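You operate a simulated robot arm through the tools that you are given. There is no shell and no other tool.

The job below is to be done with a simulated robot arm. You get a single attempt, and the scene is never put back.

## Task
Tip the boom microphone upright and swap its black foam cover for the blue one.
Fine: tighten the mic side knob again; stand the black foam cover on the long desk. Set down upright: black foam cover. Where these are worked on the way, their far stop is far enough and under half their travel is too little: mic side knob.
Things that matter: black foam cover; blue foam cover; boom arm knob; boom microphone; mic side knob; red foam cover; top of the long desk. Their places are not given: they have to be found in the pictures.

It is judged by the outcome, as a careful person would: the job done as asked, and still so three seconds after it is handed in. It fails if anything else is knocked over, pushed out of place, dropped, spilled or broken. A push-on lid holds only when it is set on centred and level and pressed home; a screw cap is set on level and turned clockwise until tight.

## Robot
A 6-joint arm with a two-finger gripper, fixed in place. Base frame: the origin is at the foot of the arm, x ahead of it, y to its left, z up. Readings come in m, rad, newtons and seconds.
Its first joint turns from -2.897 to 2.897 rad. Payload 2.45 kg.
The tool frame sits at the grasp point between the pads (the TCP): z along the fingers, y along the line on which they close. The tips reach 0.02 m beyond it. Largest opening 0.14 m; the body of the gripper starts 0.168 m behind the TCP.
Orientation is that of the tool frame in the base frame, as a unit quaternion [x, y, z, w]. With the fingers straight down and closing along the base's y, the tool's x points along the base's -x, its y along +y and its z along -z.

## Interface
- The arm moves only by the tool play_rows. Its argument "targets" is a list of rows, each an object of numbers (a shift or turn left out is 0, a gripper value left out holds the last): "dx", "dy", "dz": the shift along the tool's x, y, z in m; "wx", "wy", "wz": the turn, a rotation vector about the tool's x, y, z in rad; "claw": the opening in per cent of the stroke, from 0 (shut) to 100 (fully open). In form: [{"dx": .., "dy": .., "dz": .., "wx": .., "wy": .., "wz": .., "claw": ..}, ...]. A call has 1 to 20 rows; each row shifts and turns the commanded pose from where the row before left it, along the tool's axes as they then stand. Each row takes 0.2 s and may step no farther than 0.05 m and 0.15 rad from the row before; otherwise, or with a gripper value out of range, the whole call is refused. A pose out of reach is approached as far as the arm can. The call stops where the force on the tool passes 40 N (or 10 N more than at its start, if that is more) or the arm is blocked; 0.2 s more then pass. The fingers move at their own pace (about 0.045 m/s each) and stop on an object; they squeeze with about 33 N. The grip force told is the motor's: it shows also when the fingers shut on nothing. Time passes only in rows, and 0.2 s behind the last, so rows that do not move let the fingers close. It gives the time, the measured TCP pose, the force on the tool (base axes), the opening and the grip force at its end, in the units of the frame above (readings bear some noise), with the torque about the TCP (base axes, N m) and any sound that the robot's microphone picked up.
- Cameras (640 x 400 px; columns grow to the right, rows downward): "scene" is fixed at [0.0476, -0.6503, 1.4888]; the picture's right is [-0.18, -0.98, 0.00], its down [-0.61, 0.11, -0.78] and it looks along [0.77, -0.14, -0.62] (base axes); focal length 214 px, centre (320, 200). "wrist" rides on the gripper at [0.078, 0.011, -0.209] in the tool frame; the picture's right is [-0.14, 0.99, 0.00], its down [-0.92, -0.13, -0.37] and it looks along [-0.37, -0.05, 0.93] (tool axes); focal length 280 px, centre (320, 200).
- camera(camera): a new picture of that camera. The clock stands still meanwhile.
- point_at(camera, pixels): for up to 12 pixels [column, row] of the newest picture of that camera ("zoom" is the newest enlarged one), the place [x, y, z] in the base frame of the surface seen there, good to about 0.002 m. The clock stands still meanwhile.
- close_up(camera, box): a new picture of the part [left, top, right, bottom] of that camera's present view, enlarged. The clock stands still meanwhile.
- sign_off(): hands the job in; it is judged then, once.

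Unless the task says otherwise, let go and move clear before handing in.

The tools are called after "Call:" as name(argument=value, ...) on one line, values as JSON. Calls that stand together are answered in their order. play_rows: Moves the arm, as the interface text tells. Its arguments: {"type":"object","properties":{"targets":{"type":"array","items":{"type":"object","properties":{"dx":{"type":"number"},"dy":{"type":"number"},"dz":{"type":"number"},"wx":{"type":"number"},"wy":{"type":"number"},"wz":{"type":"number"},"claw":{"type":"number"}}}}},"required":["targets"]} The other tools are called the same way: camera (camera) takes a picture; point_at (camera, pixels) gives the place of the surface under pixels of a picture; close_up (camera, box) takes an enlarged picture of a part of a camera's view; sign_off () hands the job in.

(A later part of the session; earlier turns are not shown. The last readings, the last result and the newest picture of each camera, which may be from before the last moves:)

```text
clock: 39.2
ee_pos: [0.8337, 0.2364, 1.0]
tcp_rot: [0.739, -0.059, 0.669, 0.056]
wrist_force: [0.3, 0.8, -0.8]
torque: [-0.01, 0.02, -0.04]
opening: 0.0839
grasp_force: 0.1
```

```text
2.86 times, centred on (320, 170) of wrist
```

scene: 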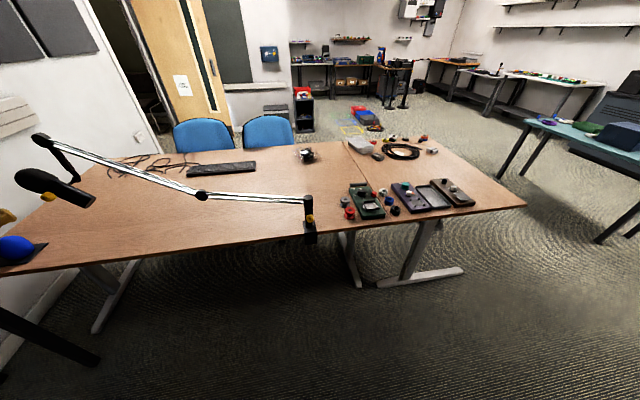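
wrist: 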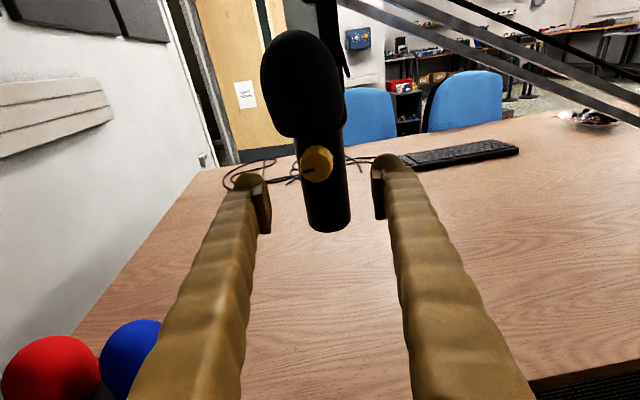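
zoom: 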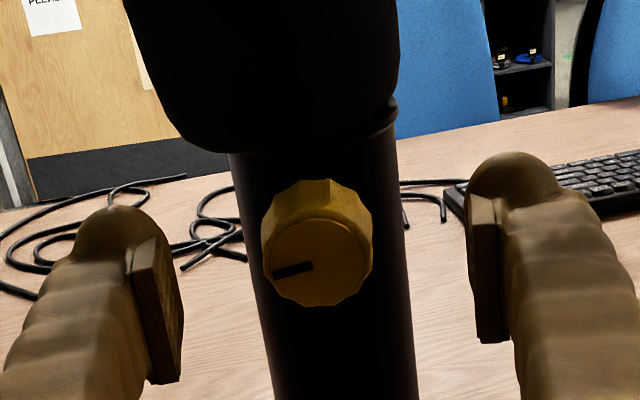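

The knob at (318,245) sits midway between the pads. Closing.

Call:
play_rows(targets=[{"claw": 0}, {}, {}, {}, {}])

```text
clock: 40.5
ee_pos: [0.833, 0.2373, 1.0009]
tcp_rot: [0.739, -0.059, 0.668, 0.056]
wrist_force: [0.8, 10.7, -0.5]
torque: [-0.01, 0.01, 0.11]
opening: 0.0306
grasp_force: 40.8
```

A well-centred grip (10 N side force). Now turning clockwise (+wz) to tighten.

Call:
play_rows(targets=[{"wz": 0.06}, {"wz": 0.06}, {"wz": 0.06}, {"wz": 0.06}, {"wz": 0.06}, {"wz": 0.06}, {"wz": 0.06}, {"wz": 0.06}, {"wz": 0.06}, {"wz": 0.06}, {}])

Call:
close_up(camera="wrist", box=[220, 100, 420, 240])

```text
clock: 42.9
ee_pos: [0.8333, 0.2372, 1.0014]
tcp_rot: [0.688, -0.275, 0.656, -0.144]
wrist_force: [4.7, 37.4, 5.6]
torque: [0.0, -0.14, 0.51]
opening: 0.0304
grasp_force: 45.1
```

```text
2.86 times, centred on (320, 170) of wrist
```

zoom: 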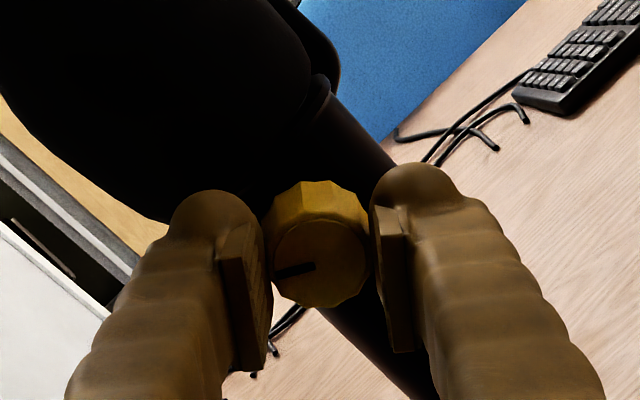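

The knob follows, but the side force has grown to 37 N in +y. I'll shift 1.5 mm toward +y to relieve it before going on.

Call:
play_rows(targets=[{"dx": -0.00085, "dy": -0.00124}, {}])

```text
clock: 43.5
ee_pos: [0.8331, 0.2377, 1.0021]
tcp_rot: [0.688, -0.276, 0.656, -0.143]
wrist_force: [-6.8, 9.8, 19.5]
torque: [-0.06, -0.43, 0.1]
opening: 0.0304
grasp_force: 45.1
```

The load is relieved. Continuing to tighten.

Call:
play_rows(targets=[{"dx": 0.0005, "dy": -0.0004}, {"wz": 0.06}, {"wz": 0.06}, {"wz": 0.06}, {"wz": 0.06}, {"wz": 0.06}, {"wz": 0.06}, {"wz": 0.06}, {"wz": 0.06}, {}])

Call:
close_up(camera="wrist", box=[220, 100, 420, 240])

```text
clock: 44.4
ee_pos: [0.8317, 0.2396, 0.9992]
tcp_rot: [0.667, -0.326, 0.642, -0.192]
wrist_force: [-29.8, 4.1, -5.7]
torque: [-0.09, -0.31, 0.01]
opening: 0.0001
grasp_force: 28.7
stopped in row 4: the force on the tool passed its limit at 52 N (the readings are from after the stop); the commanded pose is now the measured one
```

```text
2.86 times, centred on (320, 170) of wrist
```

zoom: 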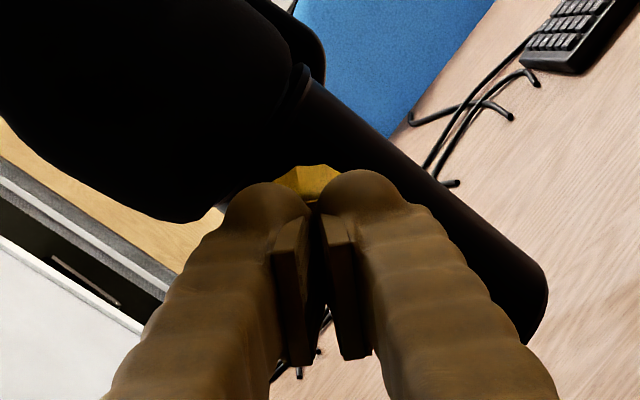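

The fingers slipped off the front of the knob, because the grip was too shallow. I'll back off at once and check the mic and the knob.

Call:
play_rows(targets=[{"dz": -0.015}, {"dz": -0.02}, {"dz": -0.02, "claw": 60}, {}, {}, {}])

Call:
camera(camera="wrist")

Call:
close_up(camera="scene", box=[0, 110, 110, 220])

Call:
close_up(camera="wrist", box=[220, 70, 420, 210])

```text
clock: 45.8
ee_pos: [0.7787, 0.2481, 1.0084]
tcp_rot: [0.667, -0.325, 0.643, -0.192]
wrist_force: [-0.7, 0.7, -0.3]
torque: [-0.01, 0.02, 0.02]
opening: 0.084
grasp_force: 0.0
```

```text
taken
```

wrist: 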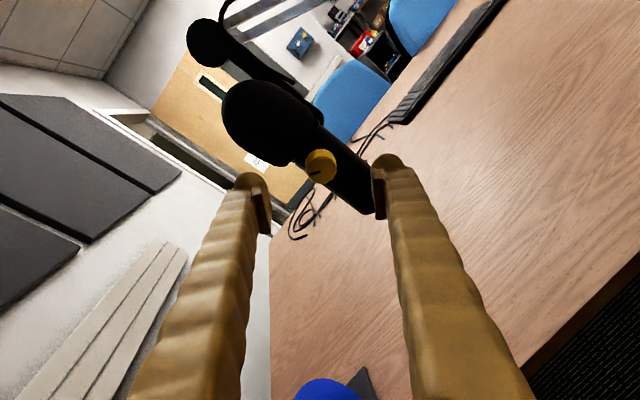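

```text
3.64 times, centred on (55, 165) of scene
```

zoom: 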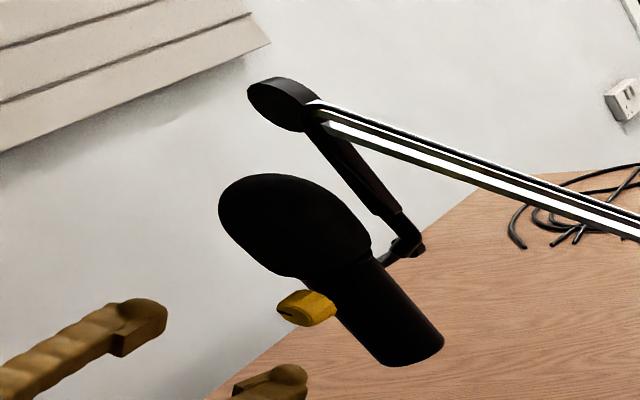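

```text
2.86 times, centred on (320, 140) of wrist
```

zoom: 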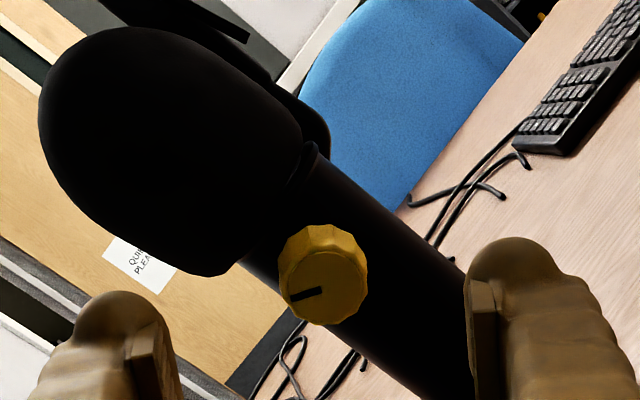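

The scene view shows the boom's elbow shifted a little, from (270,108) to (281,104) in the zoom. I'll re-measure the knob, mic and boom.

Call:
point_at(camera="zoom", pixels=[[325, 285], [300, 290], [350, 280], [325, 262], [330, 315], [322, 232], [350, 200], [430, 255], [290, 330], [400, 330], [240, 260], [315, 160]])

Call:
camera(camera="scene")

Call:
point_at(camera="scene", pixels=[[47, 138], [200, 195], [55, 190], [50, 175], [65, 205], [52, 195], [310, 220]])

```text
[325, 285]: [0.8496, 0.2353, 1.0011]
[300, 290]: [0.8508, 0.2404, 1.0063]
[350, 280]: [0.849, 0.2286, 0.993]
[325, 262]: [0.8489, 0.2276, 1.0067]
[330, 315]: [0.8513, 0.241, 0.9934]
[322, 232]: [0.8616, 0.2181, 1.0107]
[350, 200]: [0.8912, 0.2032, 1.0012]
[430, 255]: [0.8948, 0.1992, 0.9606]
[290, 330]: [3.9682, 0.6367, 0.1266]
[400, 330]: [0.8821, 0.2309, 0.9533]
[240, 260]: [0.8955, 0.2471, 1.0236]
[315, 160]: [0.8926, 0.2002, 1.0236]
```

```text
taken
```

scene: 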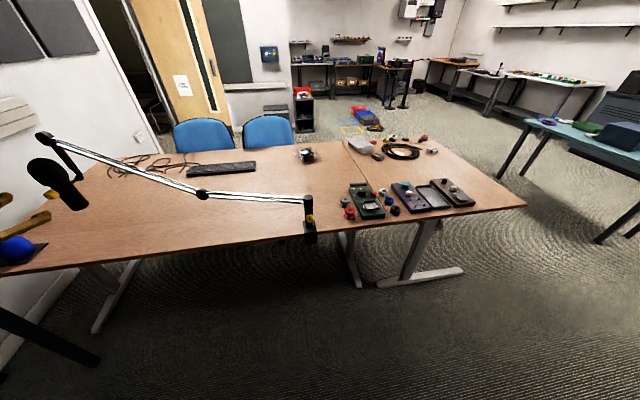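

```text
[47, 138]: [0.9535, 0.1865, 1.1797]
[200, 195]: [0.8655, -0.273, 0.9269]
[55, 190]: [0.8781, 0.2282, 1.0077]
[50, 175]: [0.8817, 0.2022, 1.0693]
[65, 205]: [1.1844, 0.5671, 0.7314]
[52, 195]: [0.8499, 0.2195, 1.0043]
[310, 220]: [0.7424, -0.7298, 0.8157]
```

The boom swivelled about 1 cm in +x (knob face now at x≈0.850), and the knob mark is about 45° short of its tight position. I'll rewind the wrist for a deeper second grip, with the fingers at the sides of the knob and clear of the foam.

Call:
play_rows(targets=[{"wz": -0.146, "dz": -0.005}, {"wz": -0.146}, {"wz": -0.146}, {"wz": -0.146}, {"wz": -0.146}, {"wz": -0.146}, {"wz": -0.146}, {"wz": -0.146}, {}])

Call:
close_up(camera="wrist", box=[220, 70, 420, 210])

```text
clock: 47.8
ee_pos: [0.7737, 0.2499, 1.0075]
tcp_rot: [0.735, 0.097, 0.642, 0.194]
wrist_force: [-0.8, 0.7, 0.0]
torque: [-0.03, -0.05, 0.03]
opening: 0.0843
grasp_force: 0.0
```

```text
2.86 times, centred on (320, 140) of wrist
```

zoom: 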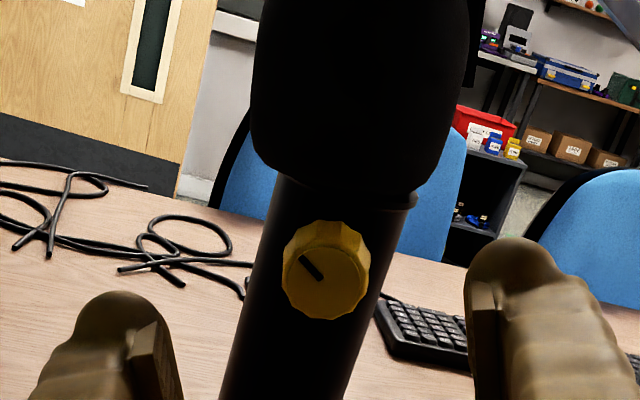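

The view is good: the mark is at (312,268), still off the top. I'll slide on along the knob's axis, deeper this time, to TCP x≈0.850.

Call:
play_rows(targets=[{"dx": -0.0053, "dy": 0.0002, "dz": 0.0174}, {"dx": 0.0018, "dy": 0.001, "dz": 0.0205}, {"dx": 0.0018, "dy": 0.001, "dz": 0.0205}, {"dx": 0.0018, "dy": 0.001, "dz": 0.0195}, {}])

Call:
close_up(camera="wrist", box=[220, 100, 420, 240])

```text
clock: 49.0
ee_pos: [0.8538, 0.2327, 1.0019]
tcp_rot: [0.735, 0.096, 0.642, 0.194]
wrist_force: [0.4, 0.5, 0.3]
torque: [-0.04, -0.02, 0.0]
opening: 0.0839
grasp_force: 0.1
```

```text
2.86 times, centred on (320, 170) of wrist
```

zoom: 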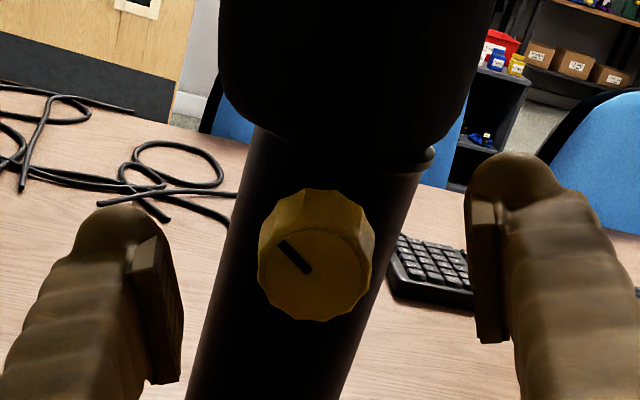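

The fingers surround the knob, slightly deeper than planned (x=0.854), so I'll back off 3 mm and close.

Call:
play_rows(targets=[{"dz": -0.003}, {"claw": 0}, {}, {}, {}, {}])

Call:
close_up(camera="wrist", box=[220, 100, 420, 240])

```text
clock: 50.4
ee_pos: [0.8479, 0.2352, 1.001]
tcp_rot: [0.735, 0.097, 0.642, 0.194]
wrist_force: [1.8, 17.1, -7.1]
torque: [0.05, 0.05, 0.15]
opening: 0.0308
grasp_force: 40.4
```

```text
2.86 times, centred on (320, 170) of wrist
```

zoom: 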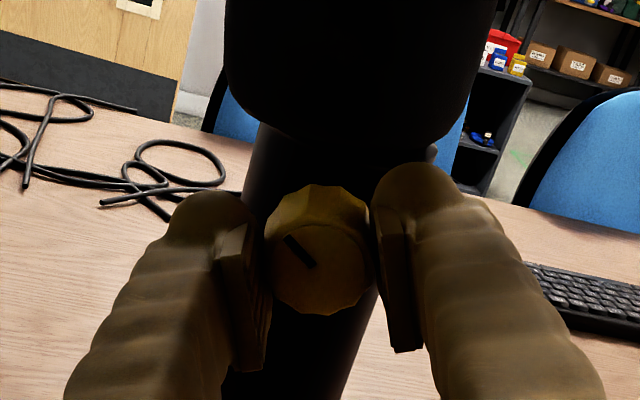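

Gripped with a modest side load. I'll relieve it slightly and turn clockwise.

Call:
play_rows(targets=[{"dy": -0.0007}, {"wz": 0.06}, {"wz": 0.06}, {"wz": 0.06}, {"wz": 0.06}, {"wz": 0.06}, {"wz": 0.06}, {}])

Call:
close_up(camera="wrist", box=[220, 100, 420, 240])

```text
clock: 52.2
ee_pos: [0.8467, 0.2349, 1.0012]
tcp_rot: [0.74, -0.038, 0.667, 0.075]
wrist_force: [-3.3, 16.3, -22.4]
torque: [0.04, 0.33, 0.04]
opening: 0.0312
grasp_force: 45.3
```

```text
2.86 times, centred on (320, 170) of wrist
```

zoom: 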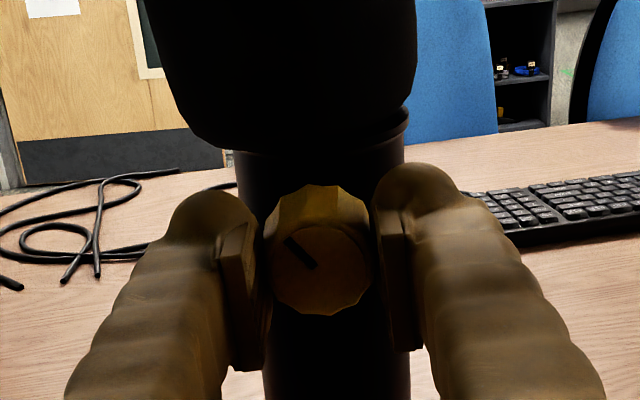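

It's turning nicely. I'll correct the small offsets and continue.

Call:
play_rows(targets=[{"dx": -0.0008, "dy": -0.0006}, {"wz": 0.06}, {"wz": 0.06}, {"wz": 0.06}, {"wz": 0.06}, {"wz": 0.06}, {}])

Call:
close_up(camera="wrist", box=[220, 100, 420, 240])

```text
clock: 53.8
ee_pos: [0.846, 0.2357, 1.0011]
tcp_rot: [0.726, -0.148, 0.671, -0.024]
wrist_force: [5.5, -5.7, 8.2]
torque: [-0.03, -0.16, -0.06]
opening: 0.0304
grasp_force: 44.6
```

```text
2.86 times, centred on (320, 170) of wrist
```

zoom: 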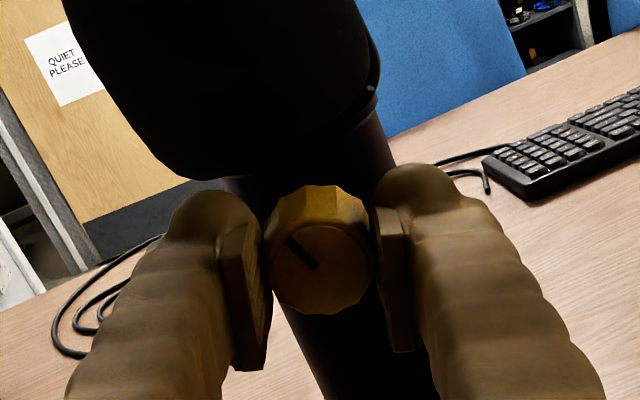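

Still following cleanly, 0.66 rad turned in this grip. I'll keep turning and watch for the tight stop.

Call:
play_rows(targets=[{"wz": 0.05}, {"wz": 0.05}, {"wz": 0.05}, {"wz": 0.05}, {}])

Call:
close_up(camera="wrist", box=[220, 100, 420, 240])

```text
clock: 55.0
ee_pos: [0.8469, 0.2357, 1.0007]
tcp_rot: [0.708, -0.219, 0.665, -0.093]
wrist_force: [-6.3, 7.7, 12.6]
torque: [-0.04, -0.19, 0.04]
opening: 0.0305
grasp_force: 45.2
```

```text
2.86 times, centred on (320, 170) of wrist
```

zoom: 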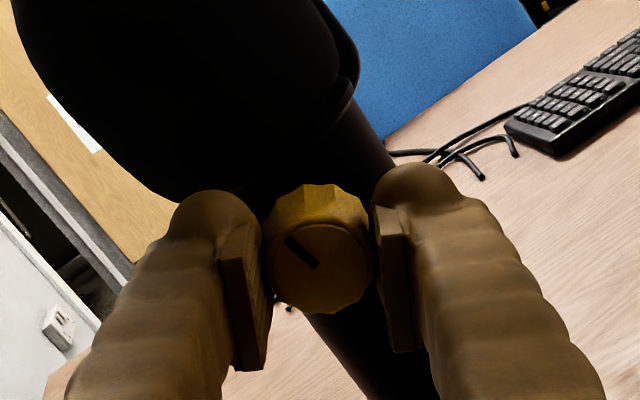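

The mark still has roughly 0.4–0.5 rad to go to its original tight position. Continuing.

Call:
play_rows(targets=[{"dx": 0.0004, "dy": -0.0003}, {"wz": 0.05}, {"wz": 0.05}, {"wz": 0.05}, {"wz": 0.05}, {"wz": 0.05}, {}])

Call:
close_up(camera="wrist", box=[220, 100, 420, 240])

```text
clock: 56.6
ee_pos: [0.8481, 0.2375, 1.0006]
tcp_rot: [0.675, -0.306, 0.648, -0.174]
wrist_force: [-2.2, 10.9, 15.0]
torque: [-0.45, -0.17, 0.14]
opening: 0.0305
grasp_force: 45.2
```

```text
2.86 times, centred on (320, 170) of wrist
```

zoom: 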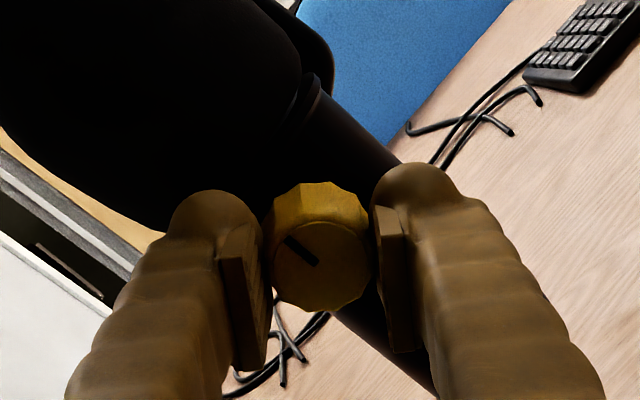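

The reaction torque has risen to −0.45 N·m, suggesting the tight stop. I'll turn a little more to confirm.

Call:
play_rows(targets=[{"wz": 0.05}, {"wz": 0.05}, {"wz": 0.04}, {}])

Call:
close_up(camera="wrist", box=[220, 100, 420, 240])

```text
clock: 57.6
ee_pos: [0.8461, 0.2368, 1.0007]
tcp_rot: [0.653, -0.351, 0.634, -0.219]
wrist_force: [4.5, 28.4, 9.6]
torque: [-0.58, -0.04, 0.5]
opening: 0.031
grasp_force: 45.0
```

```text
2.86 times, centred on (320, 170) of wrist
```

zoom: 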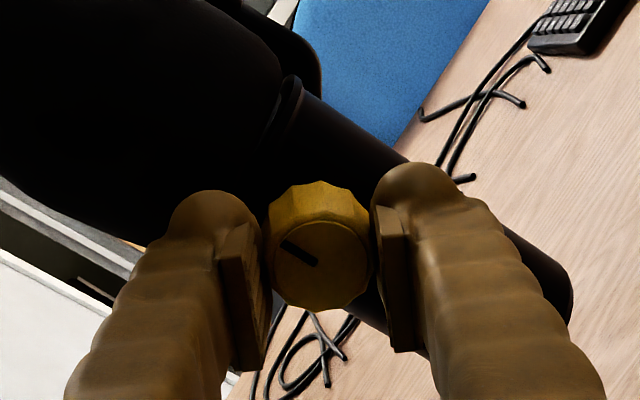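

The mark is now slipping slightly against the pads at about 0.58 N·m, so the knob is tight at its stop. While still holding the knob, I'll gently draw the boom back the 1 cm it had been pushed.

Call:
play_rows(targets=[{"dz": -0.003}, {"dz": -0.003}, {"dz": -0.003}, {}])

Call:
close_up(camera="scene", box=[0, 110, 110, 220])

```text
clock: 57.9
ee_pos: [0.846, 0.2376, 1.0]
tcp_rot: [0.652, -0.352, 0.634, -0.22]
wrist_force: [2.5, -0.4, -0.5]
torque: [-0.29, 0.03, 0.13]
opening: 0.0309
grasp_force: 44.9
stopped in row 1: the force on the tool passed its limit at 42 N (the readings are from after the stop); the commanded pose is now the measured one
```

```text
3.64 times, centred on (55, 165) of scene
```

zoom: 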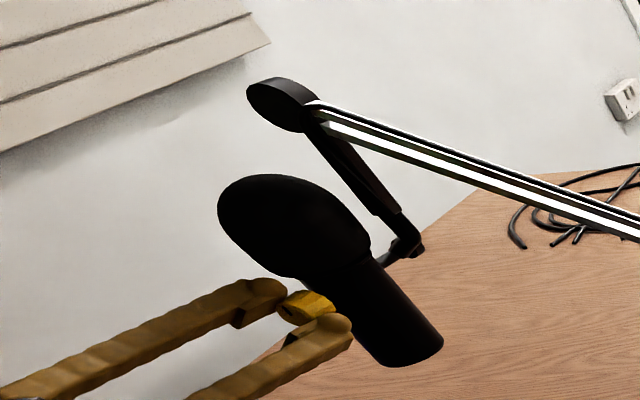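

The boom holds firm against 42 N, so I'll leave it there. Release, back off, and check that the mic is upright.

Call:
play_rows(targets=[{"claw": 60}, {}, {}, {}, {"dz": -0.02}, {"dz": -0.025}, {"dz": -0.025}, {}])

Call:
camera(camera="wrist")

Call:
close_up(camera="scene", box=[0, 110, 110, 220])

```text
clock: 59.7
ee_pos: [0.7774, 0.2488, 1.0062]
tcp_rot: [0.652, -0.353, 0.635, -0.219]
wrist_force: [-0.8, 0.1, 1.3]
torque: [-0.01, 0.01, -0.01]
opening: 0.0839
grasp_force: 0.0
```

```text
taken
```

wrist: 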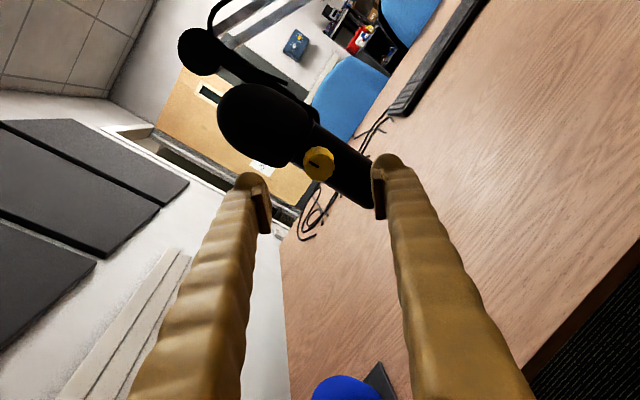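

```text
3.64 times, centred on (55, 165) of scene
```

zoom: 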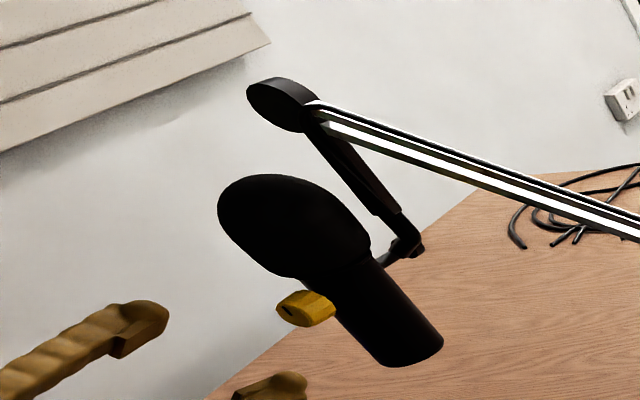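

The mic is still upright and the knob is tight. I'll roll the wrist back and square the yaw for a straight look at the foam.

Call:
play_rows(targets=[{"wz": -0.14, "dz": -0.01}, {"wz": -0.14}, {"wz": -0.14}, {"wz": -0.14}, {"wz": -0.14}, {"wz": -0.13}, {"wx": 0.085}, {"wx": 0.085}, {"dx": 0.03}, {"dx": 0.03}, {}])

Call:
camera(camera="wrist")

```text
clock: 62.1
ee_pos: [0.772, 0.2502, 1.068]
tcp_rot: [0.741, -0.002, 0.671, -0.008]
wrist_force: [1.1, 0.1, 0.1]
torque: [0.0, 0.0, 0.04]
opening: 0.0837
grasp_force: 0.1
```

```text
taken
```

wrist: 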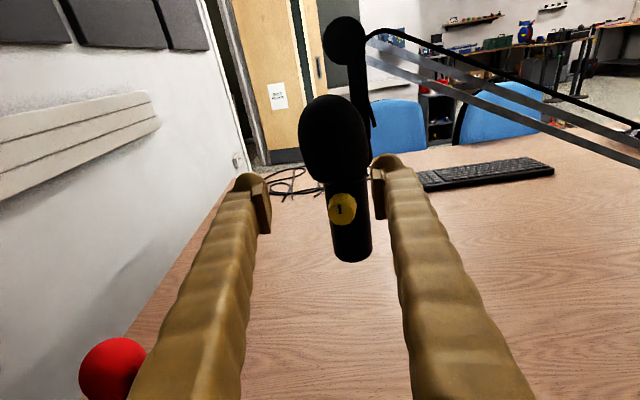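

Call:
close_up(camera="wrist", box=[260, 10, 440, 270])

Call:
point_at(camera="wrist", pixels=[[335, 97], [335, 110], [335, 140], [335, 165], [335, 178], [301, 138], [367, 138], [312, 175], [361, 178], [344, 38], [331, 60], [352, 257]])

```text
1.54 times, centred on (350, 140) of wrist
```

zoom: 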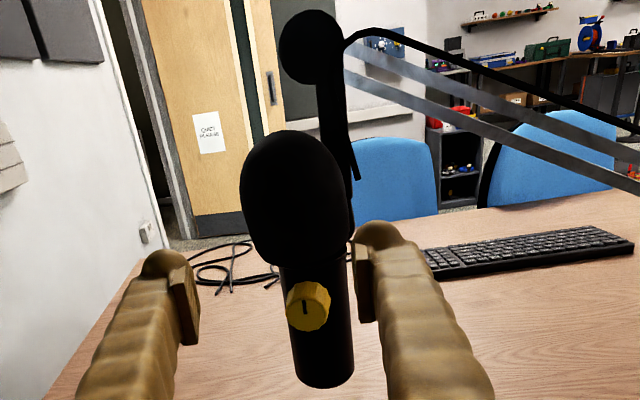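

```text
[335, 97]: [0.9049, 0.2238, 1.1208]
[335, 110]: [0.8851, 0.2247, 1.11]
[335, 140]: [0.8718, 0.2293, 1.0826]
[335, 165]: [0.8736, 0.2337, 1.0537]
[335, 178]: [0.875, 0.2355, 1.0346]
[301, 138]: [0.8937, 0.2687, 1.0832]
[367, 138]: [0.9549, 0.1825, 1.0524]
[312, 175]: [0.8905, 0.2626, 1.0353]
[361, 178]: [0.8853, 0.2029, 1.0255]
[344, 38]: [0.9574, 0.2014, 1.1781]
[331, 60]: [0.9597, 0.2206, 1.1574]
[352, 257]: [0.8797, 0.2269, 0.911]
```

The foam reads as roughly 80 mm wide, topping out near z≈1.125, with its rim at z≈1.03. I'll zoom in on the body edges and the foam for accurate values.

Call:
close_up(camera="wrist", box=[285, 85, 405, 265])

Call:
close_up(camera="wrist", box=[290, 85, 390, 185])

```text
2.22 times, centred on (345, 175) of wrist
```

zoom: 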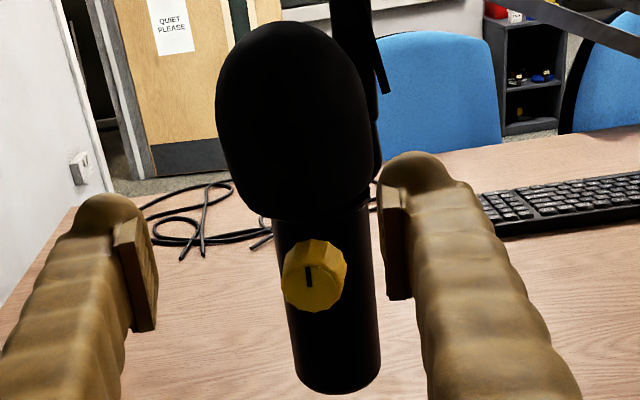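

```text
4.00 times, centred on (340, 135) of wrist
```

zoom: 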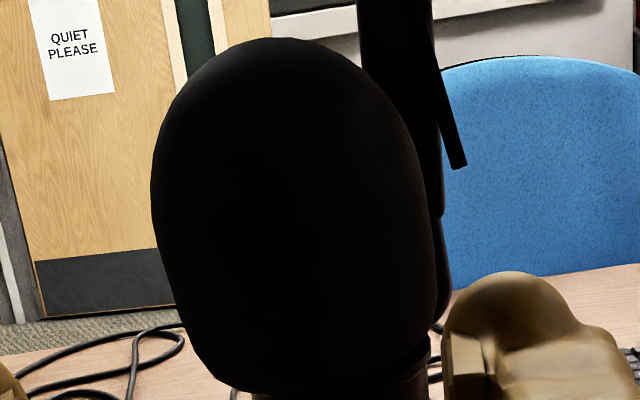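

The mic is upright within about half a degree and the knob mark is back at its tight position. Next is the foam: I'll rise clear, roll back by π, and point the tool straight down.

Call:
play_rows(targets=[{"dx": 0.045, "dz": -0.02}, {"dx": 0.045, "dz": -0.02}, {"dx": 0.045, "dz": -0.02}, {"dx": 0.045, "dz": -0.01}, {"dx": 0.045}, {"dx": 0.045}, {"wz": 0.15}, {"wz": 0.15}, {"wz": 0.15}, {"wz": 0.15}, {"wz": 0.15}, {"wz": 0.15}, {"wz": 0.15}, {"wz": 0.15}, {"wz": 0.15}, {"wz": 0.15}, {"wz": 0.15}, {"wz": 0.15}, {"wz": 0.15}, {"wz": 0.15}])

Call:
play_rows(targets=[{"wz": 0.15}, {"wz": 0.15}, {"wz": 0.15}, {"wz": 0.15}, {"wz": 0.15}, {"wz": 0.15}, {"wz": 0.1416}, {"wy": 0.147}, {"wy": 0.147}, {"wy": 0.147}, {"wy": 0.147}, {"wy": 0.147}, {"wy": 0.147}, {"wy": 0.147}, {"wy": 0.147}, {"wy": 0.147}, {"wy": 0.147}, {}])

Call:
camera(camera="wrist")

```text
clock: 66.3
ee_pos: [0.7311, 0.2433, 1.344]
tcp_rot: [-0.367, 0.644, -0.327, 0.586]
wrist_force: [-0.1, -0.4, 0.1]
torque: [0.03, 0.02, 0.01]
opening: 0.0841
grasp_force: 0.1
```

```text
clock: 70.1
ee_pos: [0.73, 0.2449, 1.3443]
tcp_rot: [-0.004, 1.0, 0.006, 0.001]
wrist_force: [-0.8, 0.5, 0.8]
torque: [0.01, -0.02, 0.02]
opening: 0.084
grasp_force: 0.0
```

```text
taken
```

wrist: 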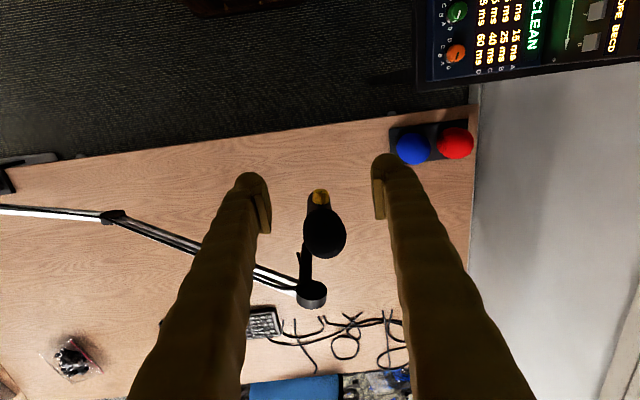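

The tool points straight down and the foam is near (325,230), with the boom elbow at (312,290). I'll zoom in to measure the foam from above, and the blue and red covers too.

Call:
close_up(camera="wrist", box=[260, 170, 390, 310])

Call:
point_at(camera="wrist", pixels=[[325, 232], [306, 232], [345, 232], [325, 212], [325, 254], [325, 225], [312, 290], [300, 290], [322, 300], [320, 197]])

Call:
close_up(camera="wrist", box=[370, 100, 490, 180])

```text
2.86 times, centred on (325, 240) of wrist
```

zoom: 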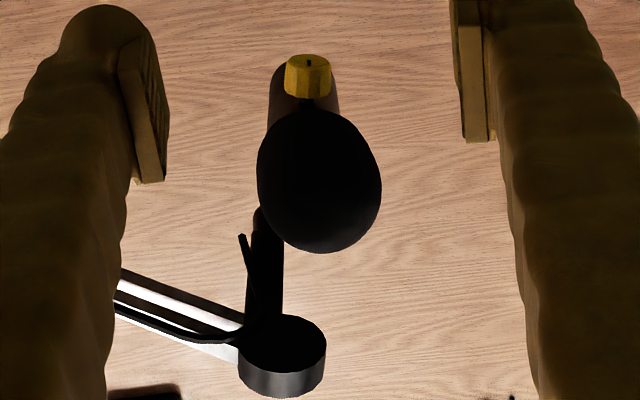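

```text
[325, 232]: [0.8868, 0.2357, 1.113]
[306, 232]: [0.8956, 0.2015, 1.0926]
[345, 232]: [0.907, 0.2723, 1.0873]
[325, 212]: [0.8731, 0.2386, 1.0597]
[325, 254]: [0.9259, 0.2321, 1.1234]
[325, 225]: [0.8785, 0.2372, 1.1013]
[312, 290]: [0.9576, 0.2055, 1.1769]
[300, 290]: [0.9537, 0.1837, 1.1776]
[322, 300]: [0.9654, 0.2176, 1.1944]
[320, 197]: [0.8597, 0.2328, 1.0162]
```

```text
5.00 times, centred on (430, 140) of wrist
```

zoom: 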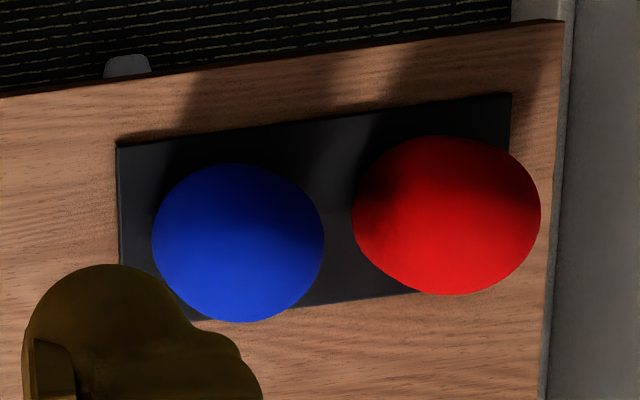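

The foam is about 72 mm wide, centred near (0.906, 0.234), and the elbow starts at x≥0.953. I'll move above it at z≈1.34 with the fingers closing along y, and take a checking picture.

Call:
play_rows(targets=[{"wx": 0.012, "wz": 0.008, "claw": 80}, {"dx": -0.044, "dy": -0.003}, {"dx": -0.044, "dy": -0.003}, {"dx": -0.044, "dy": -0.003}, {"dx": -0.044, "dy": -0.002}, {}, {"dz": 0.04}, {"dz": 0.04}, {}])

Call:
camera(camera="wrist")

Call:
close_up(camera="scene", box=[0, 80, 140, 220])

```text
clock: 72.1
ee_pos: [0.9071, 0.2327, 1.2668]
tcp_rot: [0.001, 1.0, 0.0, 0.002]
wrist_force: [-0.9, 0.3, -0.8]
torque: [-0.04, 0.0, 0.02]
opening: 0.1119
grasp_force: 0.0
```

```text
taken
```

wrist: 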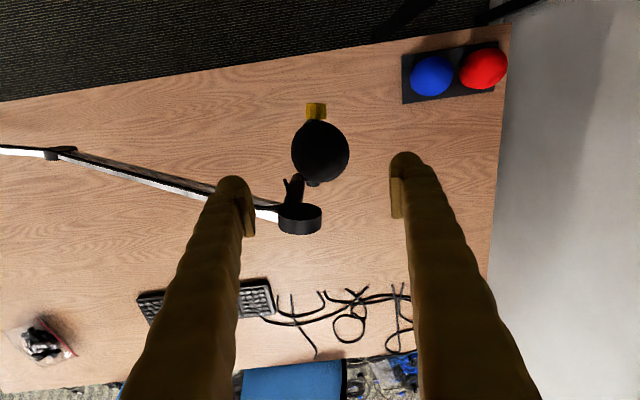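

```text
2.86 times, centred on (70, 150) of scene
```

zoom: 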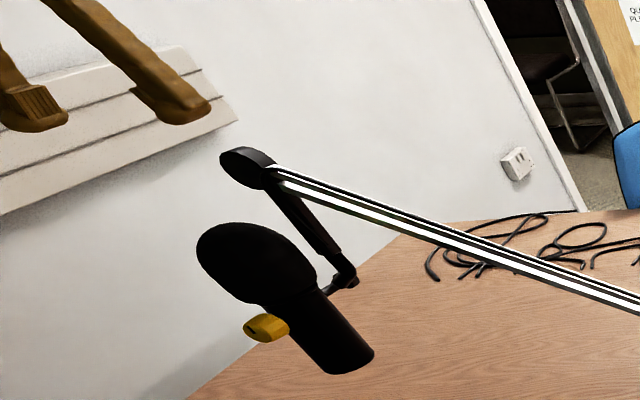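

Seen from above, the foam centre is at about (0.911, 0.233). I'll shift 4 mm in +x and descend, with a check halfway.

Call:
play_rows(targets=[{"dx": -0.004, "dz": 0.04}, {"dz": 0.04}, {"dz": 0.04}, {"dz": 0.02}, {}])

Call:
camera(camera="wrist")

Call:
close_up(camera="scene", box=[0, 80, 140, 220])

```text
clock: 73.3
ee_pos: [0.9123, 0.2343, 1.1248]
tcp_rot: [0.001, 1.0, 0.0, 0.002]
wrist_force: [-0.9, -0.8, 0.5]
torque: [-0.01, 0.03, 0.03]
opening: 0.112
grasp_force: 0.2
```

```text
taken
```

wrist: 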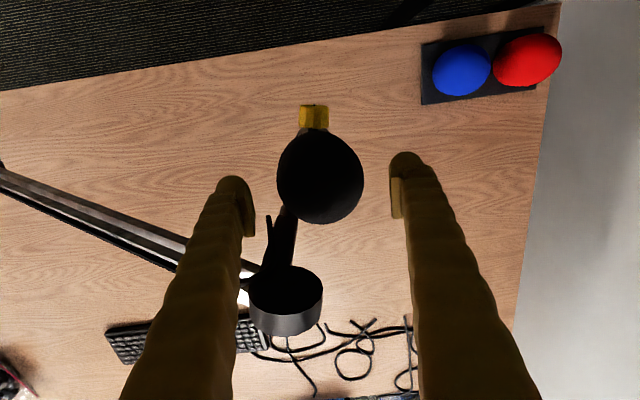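

```text
2.86 times, centred on (70, 150) of scene
```

zoom: 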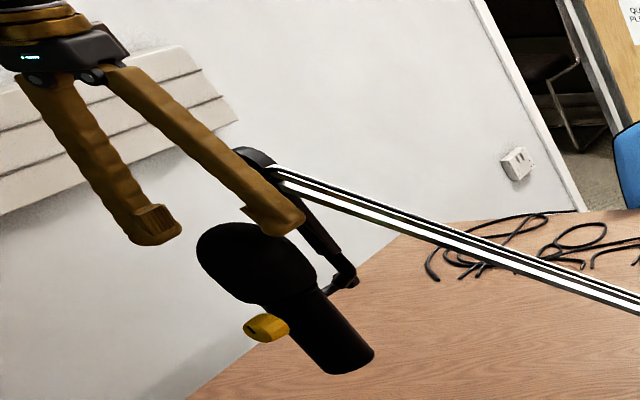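

The fingers are well clear of the elbow and centred on the foam. Descending to z≈1.072 and closing.

Call:
play_rows(targets=[{"dz": 0.03}, {"dz": 0.023}, {}, {"claw": 0}, {}, {}, {}, {}])

Call:
camera(camera="wrist")

Call:
close_up(camera="scene", box=[0, 80, 140, 220])

```text
clock: 75.1
ee_pos: [0.9105, 0.2354, 1.0733]
tcp_rot: [0.001, 1.0, -0.001, 0.003]
wrist_force: [-0.5, -0.8, 1.8]
torque: [-0.05, -0.03, -0.01]
opening: 0.0767
grasp_force: 33.0
```

```text
taken
```

wrist: 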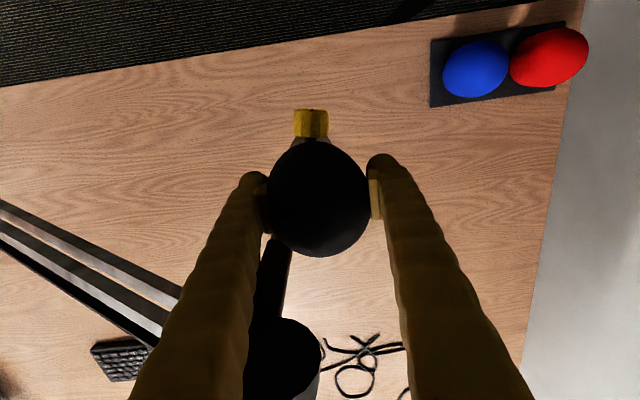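

```text
2.86 times, centred on (70, 150) of scene
```

zoom: 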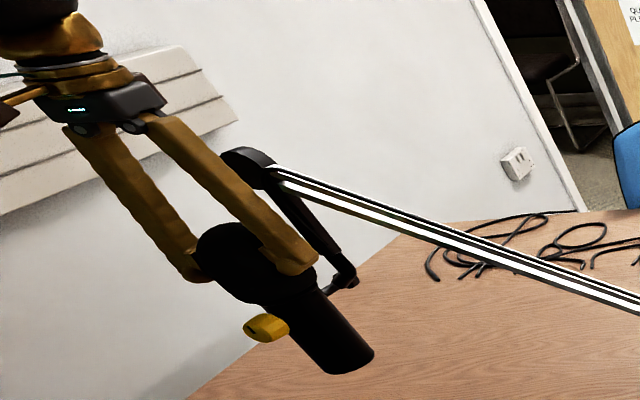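

The foam is gripped at 76.7 mm with virtually no side force, so it is centred at about (0.911, 0.235). Pulling straight up in small steps.

Call:
play_rows(targets=[{"dz": -0.002}, {"dz": -0.002}, {"dz": -0.002}, {"dz": -0.002}, {"dz": -0.002}, {}])

Call:
close_up(camera="scene", box=[0, 80, 140, 220])

```text
clock: 76.5
ee_pos: [0.911, 0.2328, 1.0819]
tcp_rot: [0.001, 1.0, 0.0, 0.002]
wrist_force: [-0.3, 0.6, 0.4]
torque: [-0.01, -0.02, -0.02]
opening: 0.0763
grasp_force: 33.4
```

```text
2.86 times, centred on (70, 150) of scene
```

zoom: 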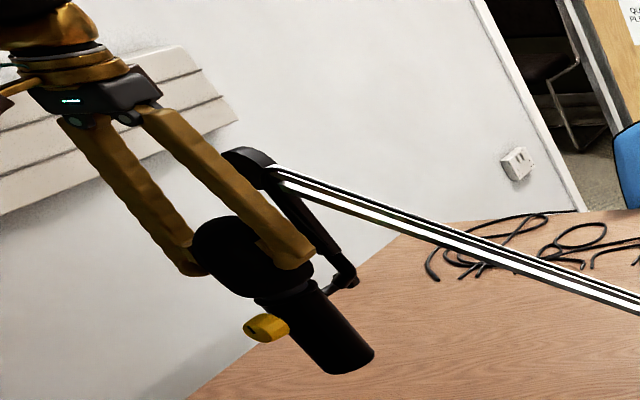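

It slides up with almost no force and the mic stays in place. I'll lift it fully clear.

Call:
play_rows(targets=[{"dz": -0.015}, {"dz": -0.02}, {"dz": -0.025}, {"dz": -0.03}, {"dz": -0.04}, {"dz": -0.04}, {}])

Call:
camera(camera="wrist")

Call:
close_up(camera="scene", box=[0, 80, 140, 220])

```text
clock: 78.1
ee_pos: [0.9111, 0.2334, 1.249]
tcp_rot: [0.0, 1.0, 0.0, 0.002]
wrist_force: [0.4, 0.4, -0.4]
torque: [0.0, -0.01, 0.01]
opening: 0.0762
grasp_force: 33.4
```

```text
taken
```

wrist: 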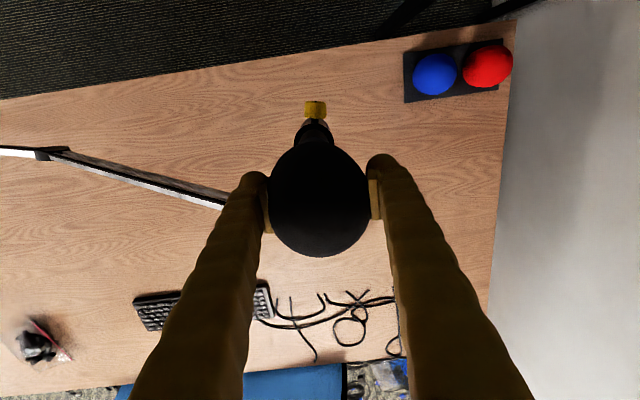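

```text
2.86 times, centred on (70, 150) of scene
```

zoom: 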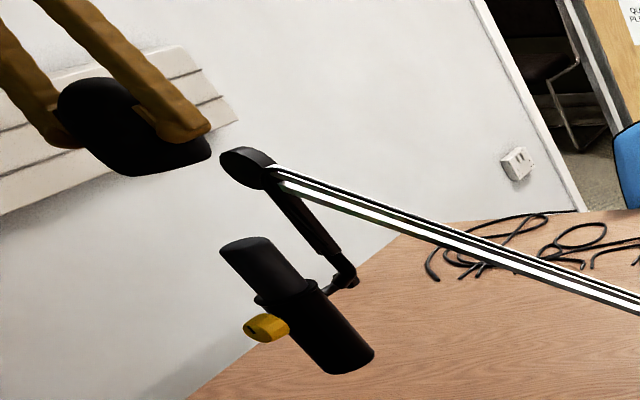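

The black foam is off and the bare capsule is visible. I'll find free desk surface for it, and measure the stand and the capsule.

Call:
point_at(camera="wrist", pixels=[[150, 85], [150, 95], [150, 130], [200, 120], [230, 100], [80, 130], [433, 74], [487, 66], [405, 95], [410, 60], [500, 80], [450, 100]])

Call:
point_at(camera="zoom", pixels=[[245, 243], [225, 245], [270, 240], [265, 265], [290, 285], [255, 298], [315, 283], [320, 320], [60, 130], [130, 170], [205, 150], [160, 160]])

```text
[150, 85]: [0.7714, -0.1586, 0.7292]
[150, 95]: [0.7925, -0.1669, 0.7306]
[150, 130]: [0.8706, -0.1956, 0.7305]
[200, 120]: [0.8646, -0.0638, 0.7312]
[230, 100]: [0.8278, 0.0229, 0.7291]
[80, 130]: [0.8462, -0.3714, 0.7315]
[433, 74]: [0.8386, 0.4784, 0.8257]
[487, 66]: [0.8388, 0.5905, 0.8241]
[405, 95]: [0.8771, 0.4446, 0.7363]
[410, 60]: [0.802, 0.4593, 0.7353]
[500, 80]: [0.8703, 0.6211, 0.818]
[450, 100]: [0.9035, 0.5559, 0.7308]
```

```text
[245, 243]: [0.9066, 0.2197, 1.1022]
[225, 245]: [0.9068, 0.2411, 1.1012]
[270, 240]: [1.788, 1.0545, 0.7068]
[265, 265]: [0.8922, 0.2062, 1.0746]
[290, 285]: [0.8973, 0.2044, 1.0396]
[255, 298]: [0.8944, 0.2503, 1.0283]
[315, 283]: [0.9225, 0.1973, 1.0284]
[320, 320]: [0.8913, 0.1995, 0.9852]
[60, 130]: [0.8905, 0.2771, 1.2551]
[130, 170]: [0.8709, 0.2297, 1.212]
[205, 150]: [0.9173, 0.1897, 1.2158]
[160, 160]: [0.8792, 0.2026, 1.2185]
```

The desk is at z=0.7305 and free around (0.825, 0.05), well away from the boom, mic and stand. I'll carry the black foam there and start lowering.

Call:
play_rows(targets=[{"dx": 0.043}, {"dx": 0.043}, {"dy": -0.046}, {"dy": -0.046}, {"dy": -0.046}, {"dy": -0.045}, {"dz": 0.045}, {"dz": 0.045}, {"dz": 0.045}, {"dz": 0.045}, {"dz": 0.045}, {"dz": 0.045}, {"dz": 0.045}, {"dz": 0.045}, {"dz": 0.045}, {"dz": 0.03}, {}])

Call:
camera(camera="wrist")

Call:
camera(camera="scene")

```text
clock: 81.7
ee_pos: [0.826, 0.0547, 0.8176]
tcp_rot: [0.0, 1.0, -0.001, 0.001]
wrist_force: [0.4, 0.1, 0.6]
torque: [0.0, 0.01, -0.06]
opening: 0.0758
grasp_force: 32.9
```

```text
taken
```

wrist: 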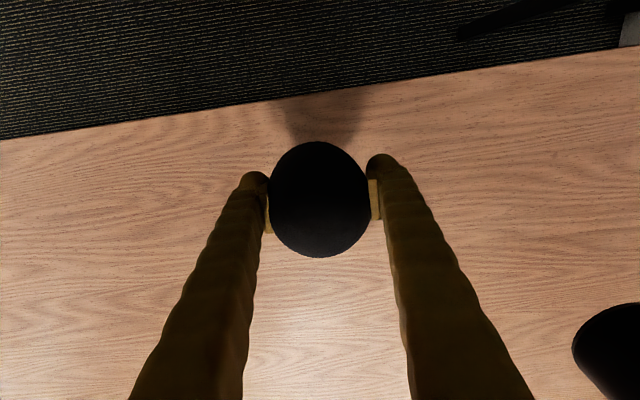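

```text
taken
```

scene: 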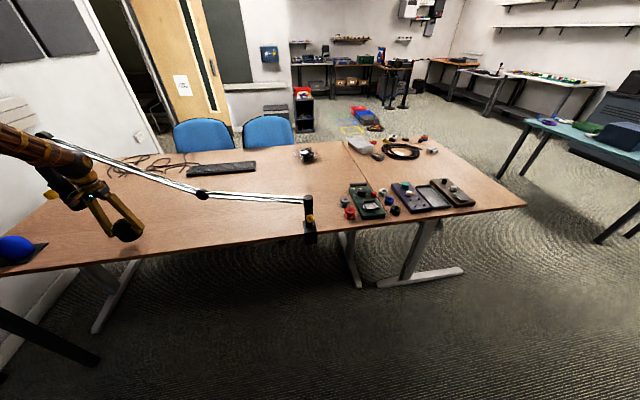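

The foam hangs level over free desk. Lowering: fast first, then in 2 mm steps, feeling for contact.

Call:
play_rows(targets=[{"dz": 0.02}, {"dz": 0.012}, {"dz": 0.002}, {"dz": 0.002}, {"dz": 0.002}, {"dz": 0.002}])

Call:
close_up(camera="scene", box=[70, 180, 180, 260])

```text
clock: 83.1
ee_pos: [0.8267, 0.0506, 0.7792]
tcp_rot: [0.0, 1.0, 0.0, 0.002]
wrist_force: [-1.3, -1.3, 7.0]
torque: [0.16, -0.1, 0.01]
opening: 0.0757
grasp_force: 33.3
stopped in row 6: the force on the tool passed its limit at 44 N (the readings are from after the stop); the commanded pose is now the measured one
```

```text
5.00 times, centred on (125, 220) of scene
```

zoom: 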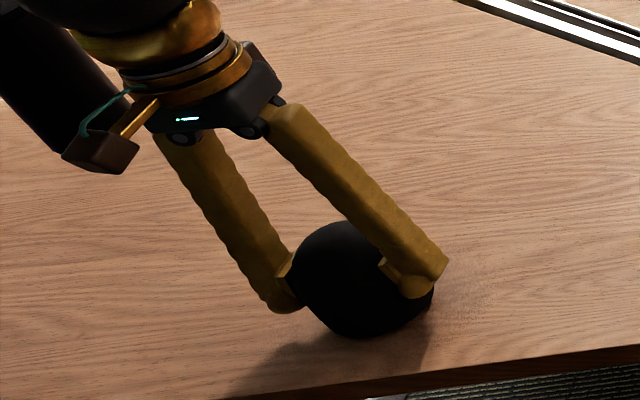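

The foam touched down with the TCP at z=0.779, which means its rim sits 48.5 mm below the grasp point. Opening and lifting away.

Call:
play_rows(targets=[{"claw": 65}, {}, {}, {"claw": 85}, {}, {}, {"dz": -0.03}, {"dz": -0.04}, {"dz": -0.05}, {"dz": -0.05}, {}])

Call:
camera(camera="wrist")

Call:
close_up(camera="scene", box=[70, 180, 180, 260])

```text
clock: 85.5
ee_pos: [0.8216, 0.0501, 0.9471]
tcp_rot: [0.001, 1.0, 0.0, 0.002]
wrist_force: [0.0, -1.1, 0.1]
torque: [0.0, -0.02, 0.0]
opening: 0.1188
grasp_force: 0.1
```

```text
taken
```

wrist: 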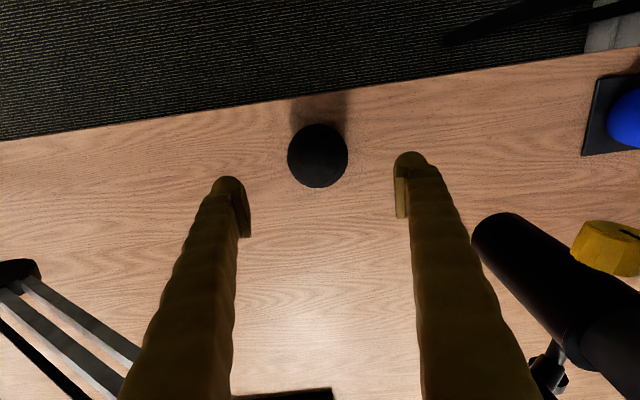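

```text
5.00 times, centred on (125, 220) of scene
```

zoom: 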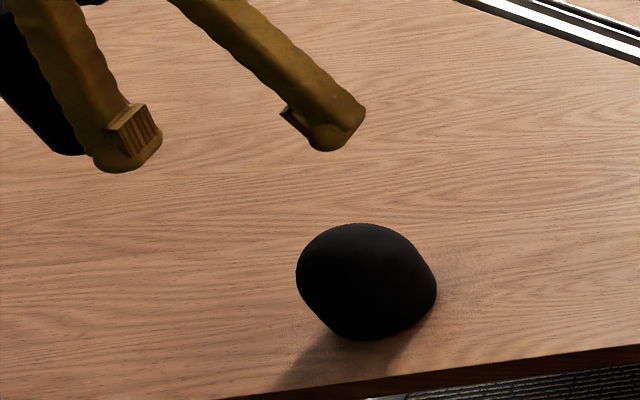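

The black foam stands upright on the desk. Now I'll rise and look down on the bare capsule to find its exact axis.

Call:
play_rows(targets=[{"dz": -0.05}, {"dz": -0.05}, {"dz": -0.05}, {"dz": -0.05}, {"dz": -0.05}, {"dz": -0.04}, {"dy": 0.045, "dx": -0.02}, {"dy": 0.045, "dx": -0.02}, {"dy": 0.045, "dx": -0.02}, {"dy": 0.045, "dx": -0.02}, {}])

Call:
camera(camera="wrist")

Call:
close_up(camera="wrist", box=[260, 80, 380, 240])

```text
clock: 87.9
ee_pos: [0.9031, 0.2305, 1.2407]
tcp_rot: [0.0, 1.0, 0.0, 0.003]
wrist_force: [-0.6, 0.0, -0.4]
torque: [0.02, 0.03, 0.01]
opening: 0.119
grasp_force: 0.1
```

```text
taken
```

wrist: 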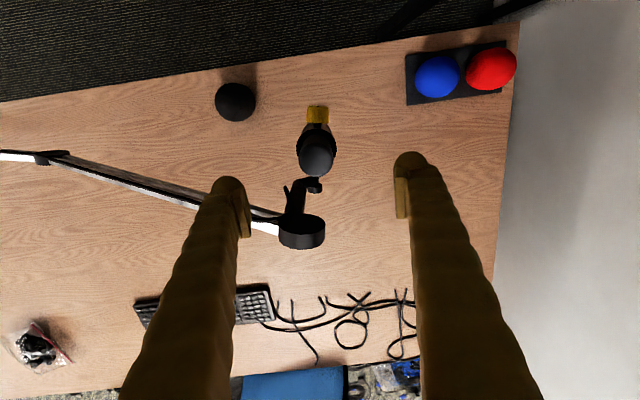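

```text
2.50 times, centred on (320, 160) of wrist
```

zoom: 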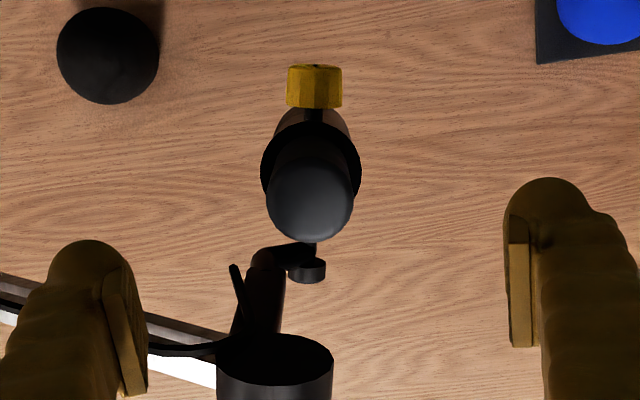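

Call:
close_up(camera="wrist", box=[285, 100, 350, 190])

Call:
point_at(camera="wrist", pixels=[[316, 160], [300, 160], [333, 160], [316, 147], [316, 173], [306, 150], [327, 150], [308, 170], [326, 170], [298, 150], [335, 150], [316, 140]])

```text
4.44 times, centred on (318, 145) of wrist
```

zoom: 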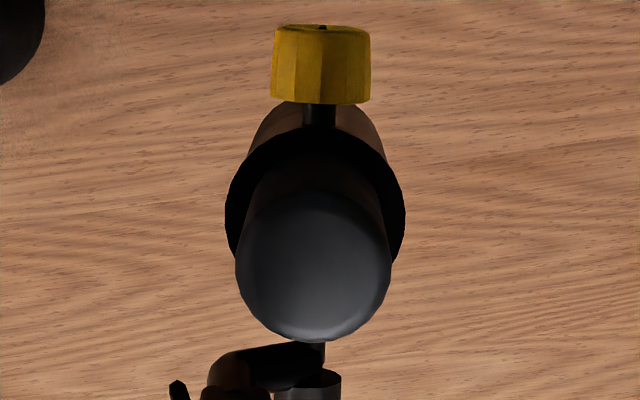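

```text
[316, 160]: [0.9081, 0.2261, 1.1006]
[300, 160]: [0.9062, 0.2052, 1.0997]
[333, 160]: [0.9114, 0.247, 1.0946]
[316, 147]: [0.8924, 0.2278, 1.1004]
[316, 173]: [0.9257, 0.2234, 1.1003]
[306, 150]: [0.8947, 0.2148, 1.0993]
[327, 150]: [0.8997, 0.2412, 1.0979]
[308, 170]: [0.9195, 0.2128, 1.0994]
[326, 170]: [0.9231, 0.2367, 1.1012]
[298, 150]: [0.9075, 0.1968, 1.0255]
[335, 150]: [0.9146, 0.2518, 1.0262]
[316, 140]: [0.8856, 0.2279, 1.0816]
```

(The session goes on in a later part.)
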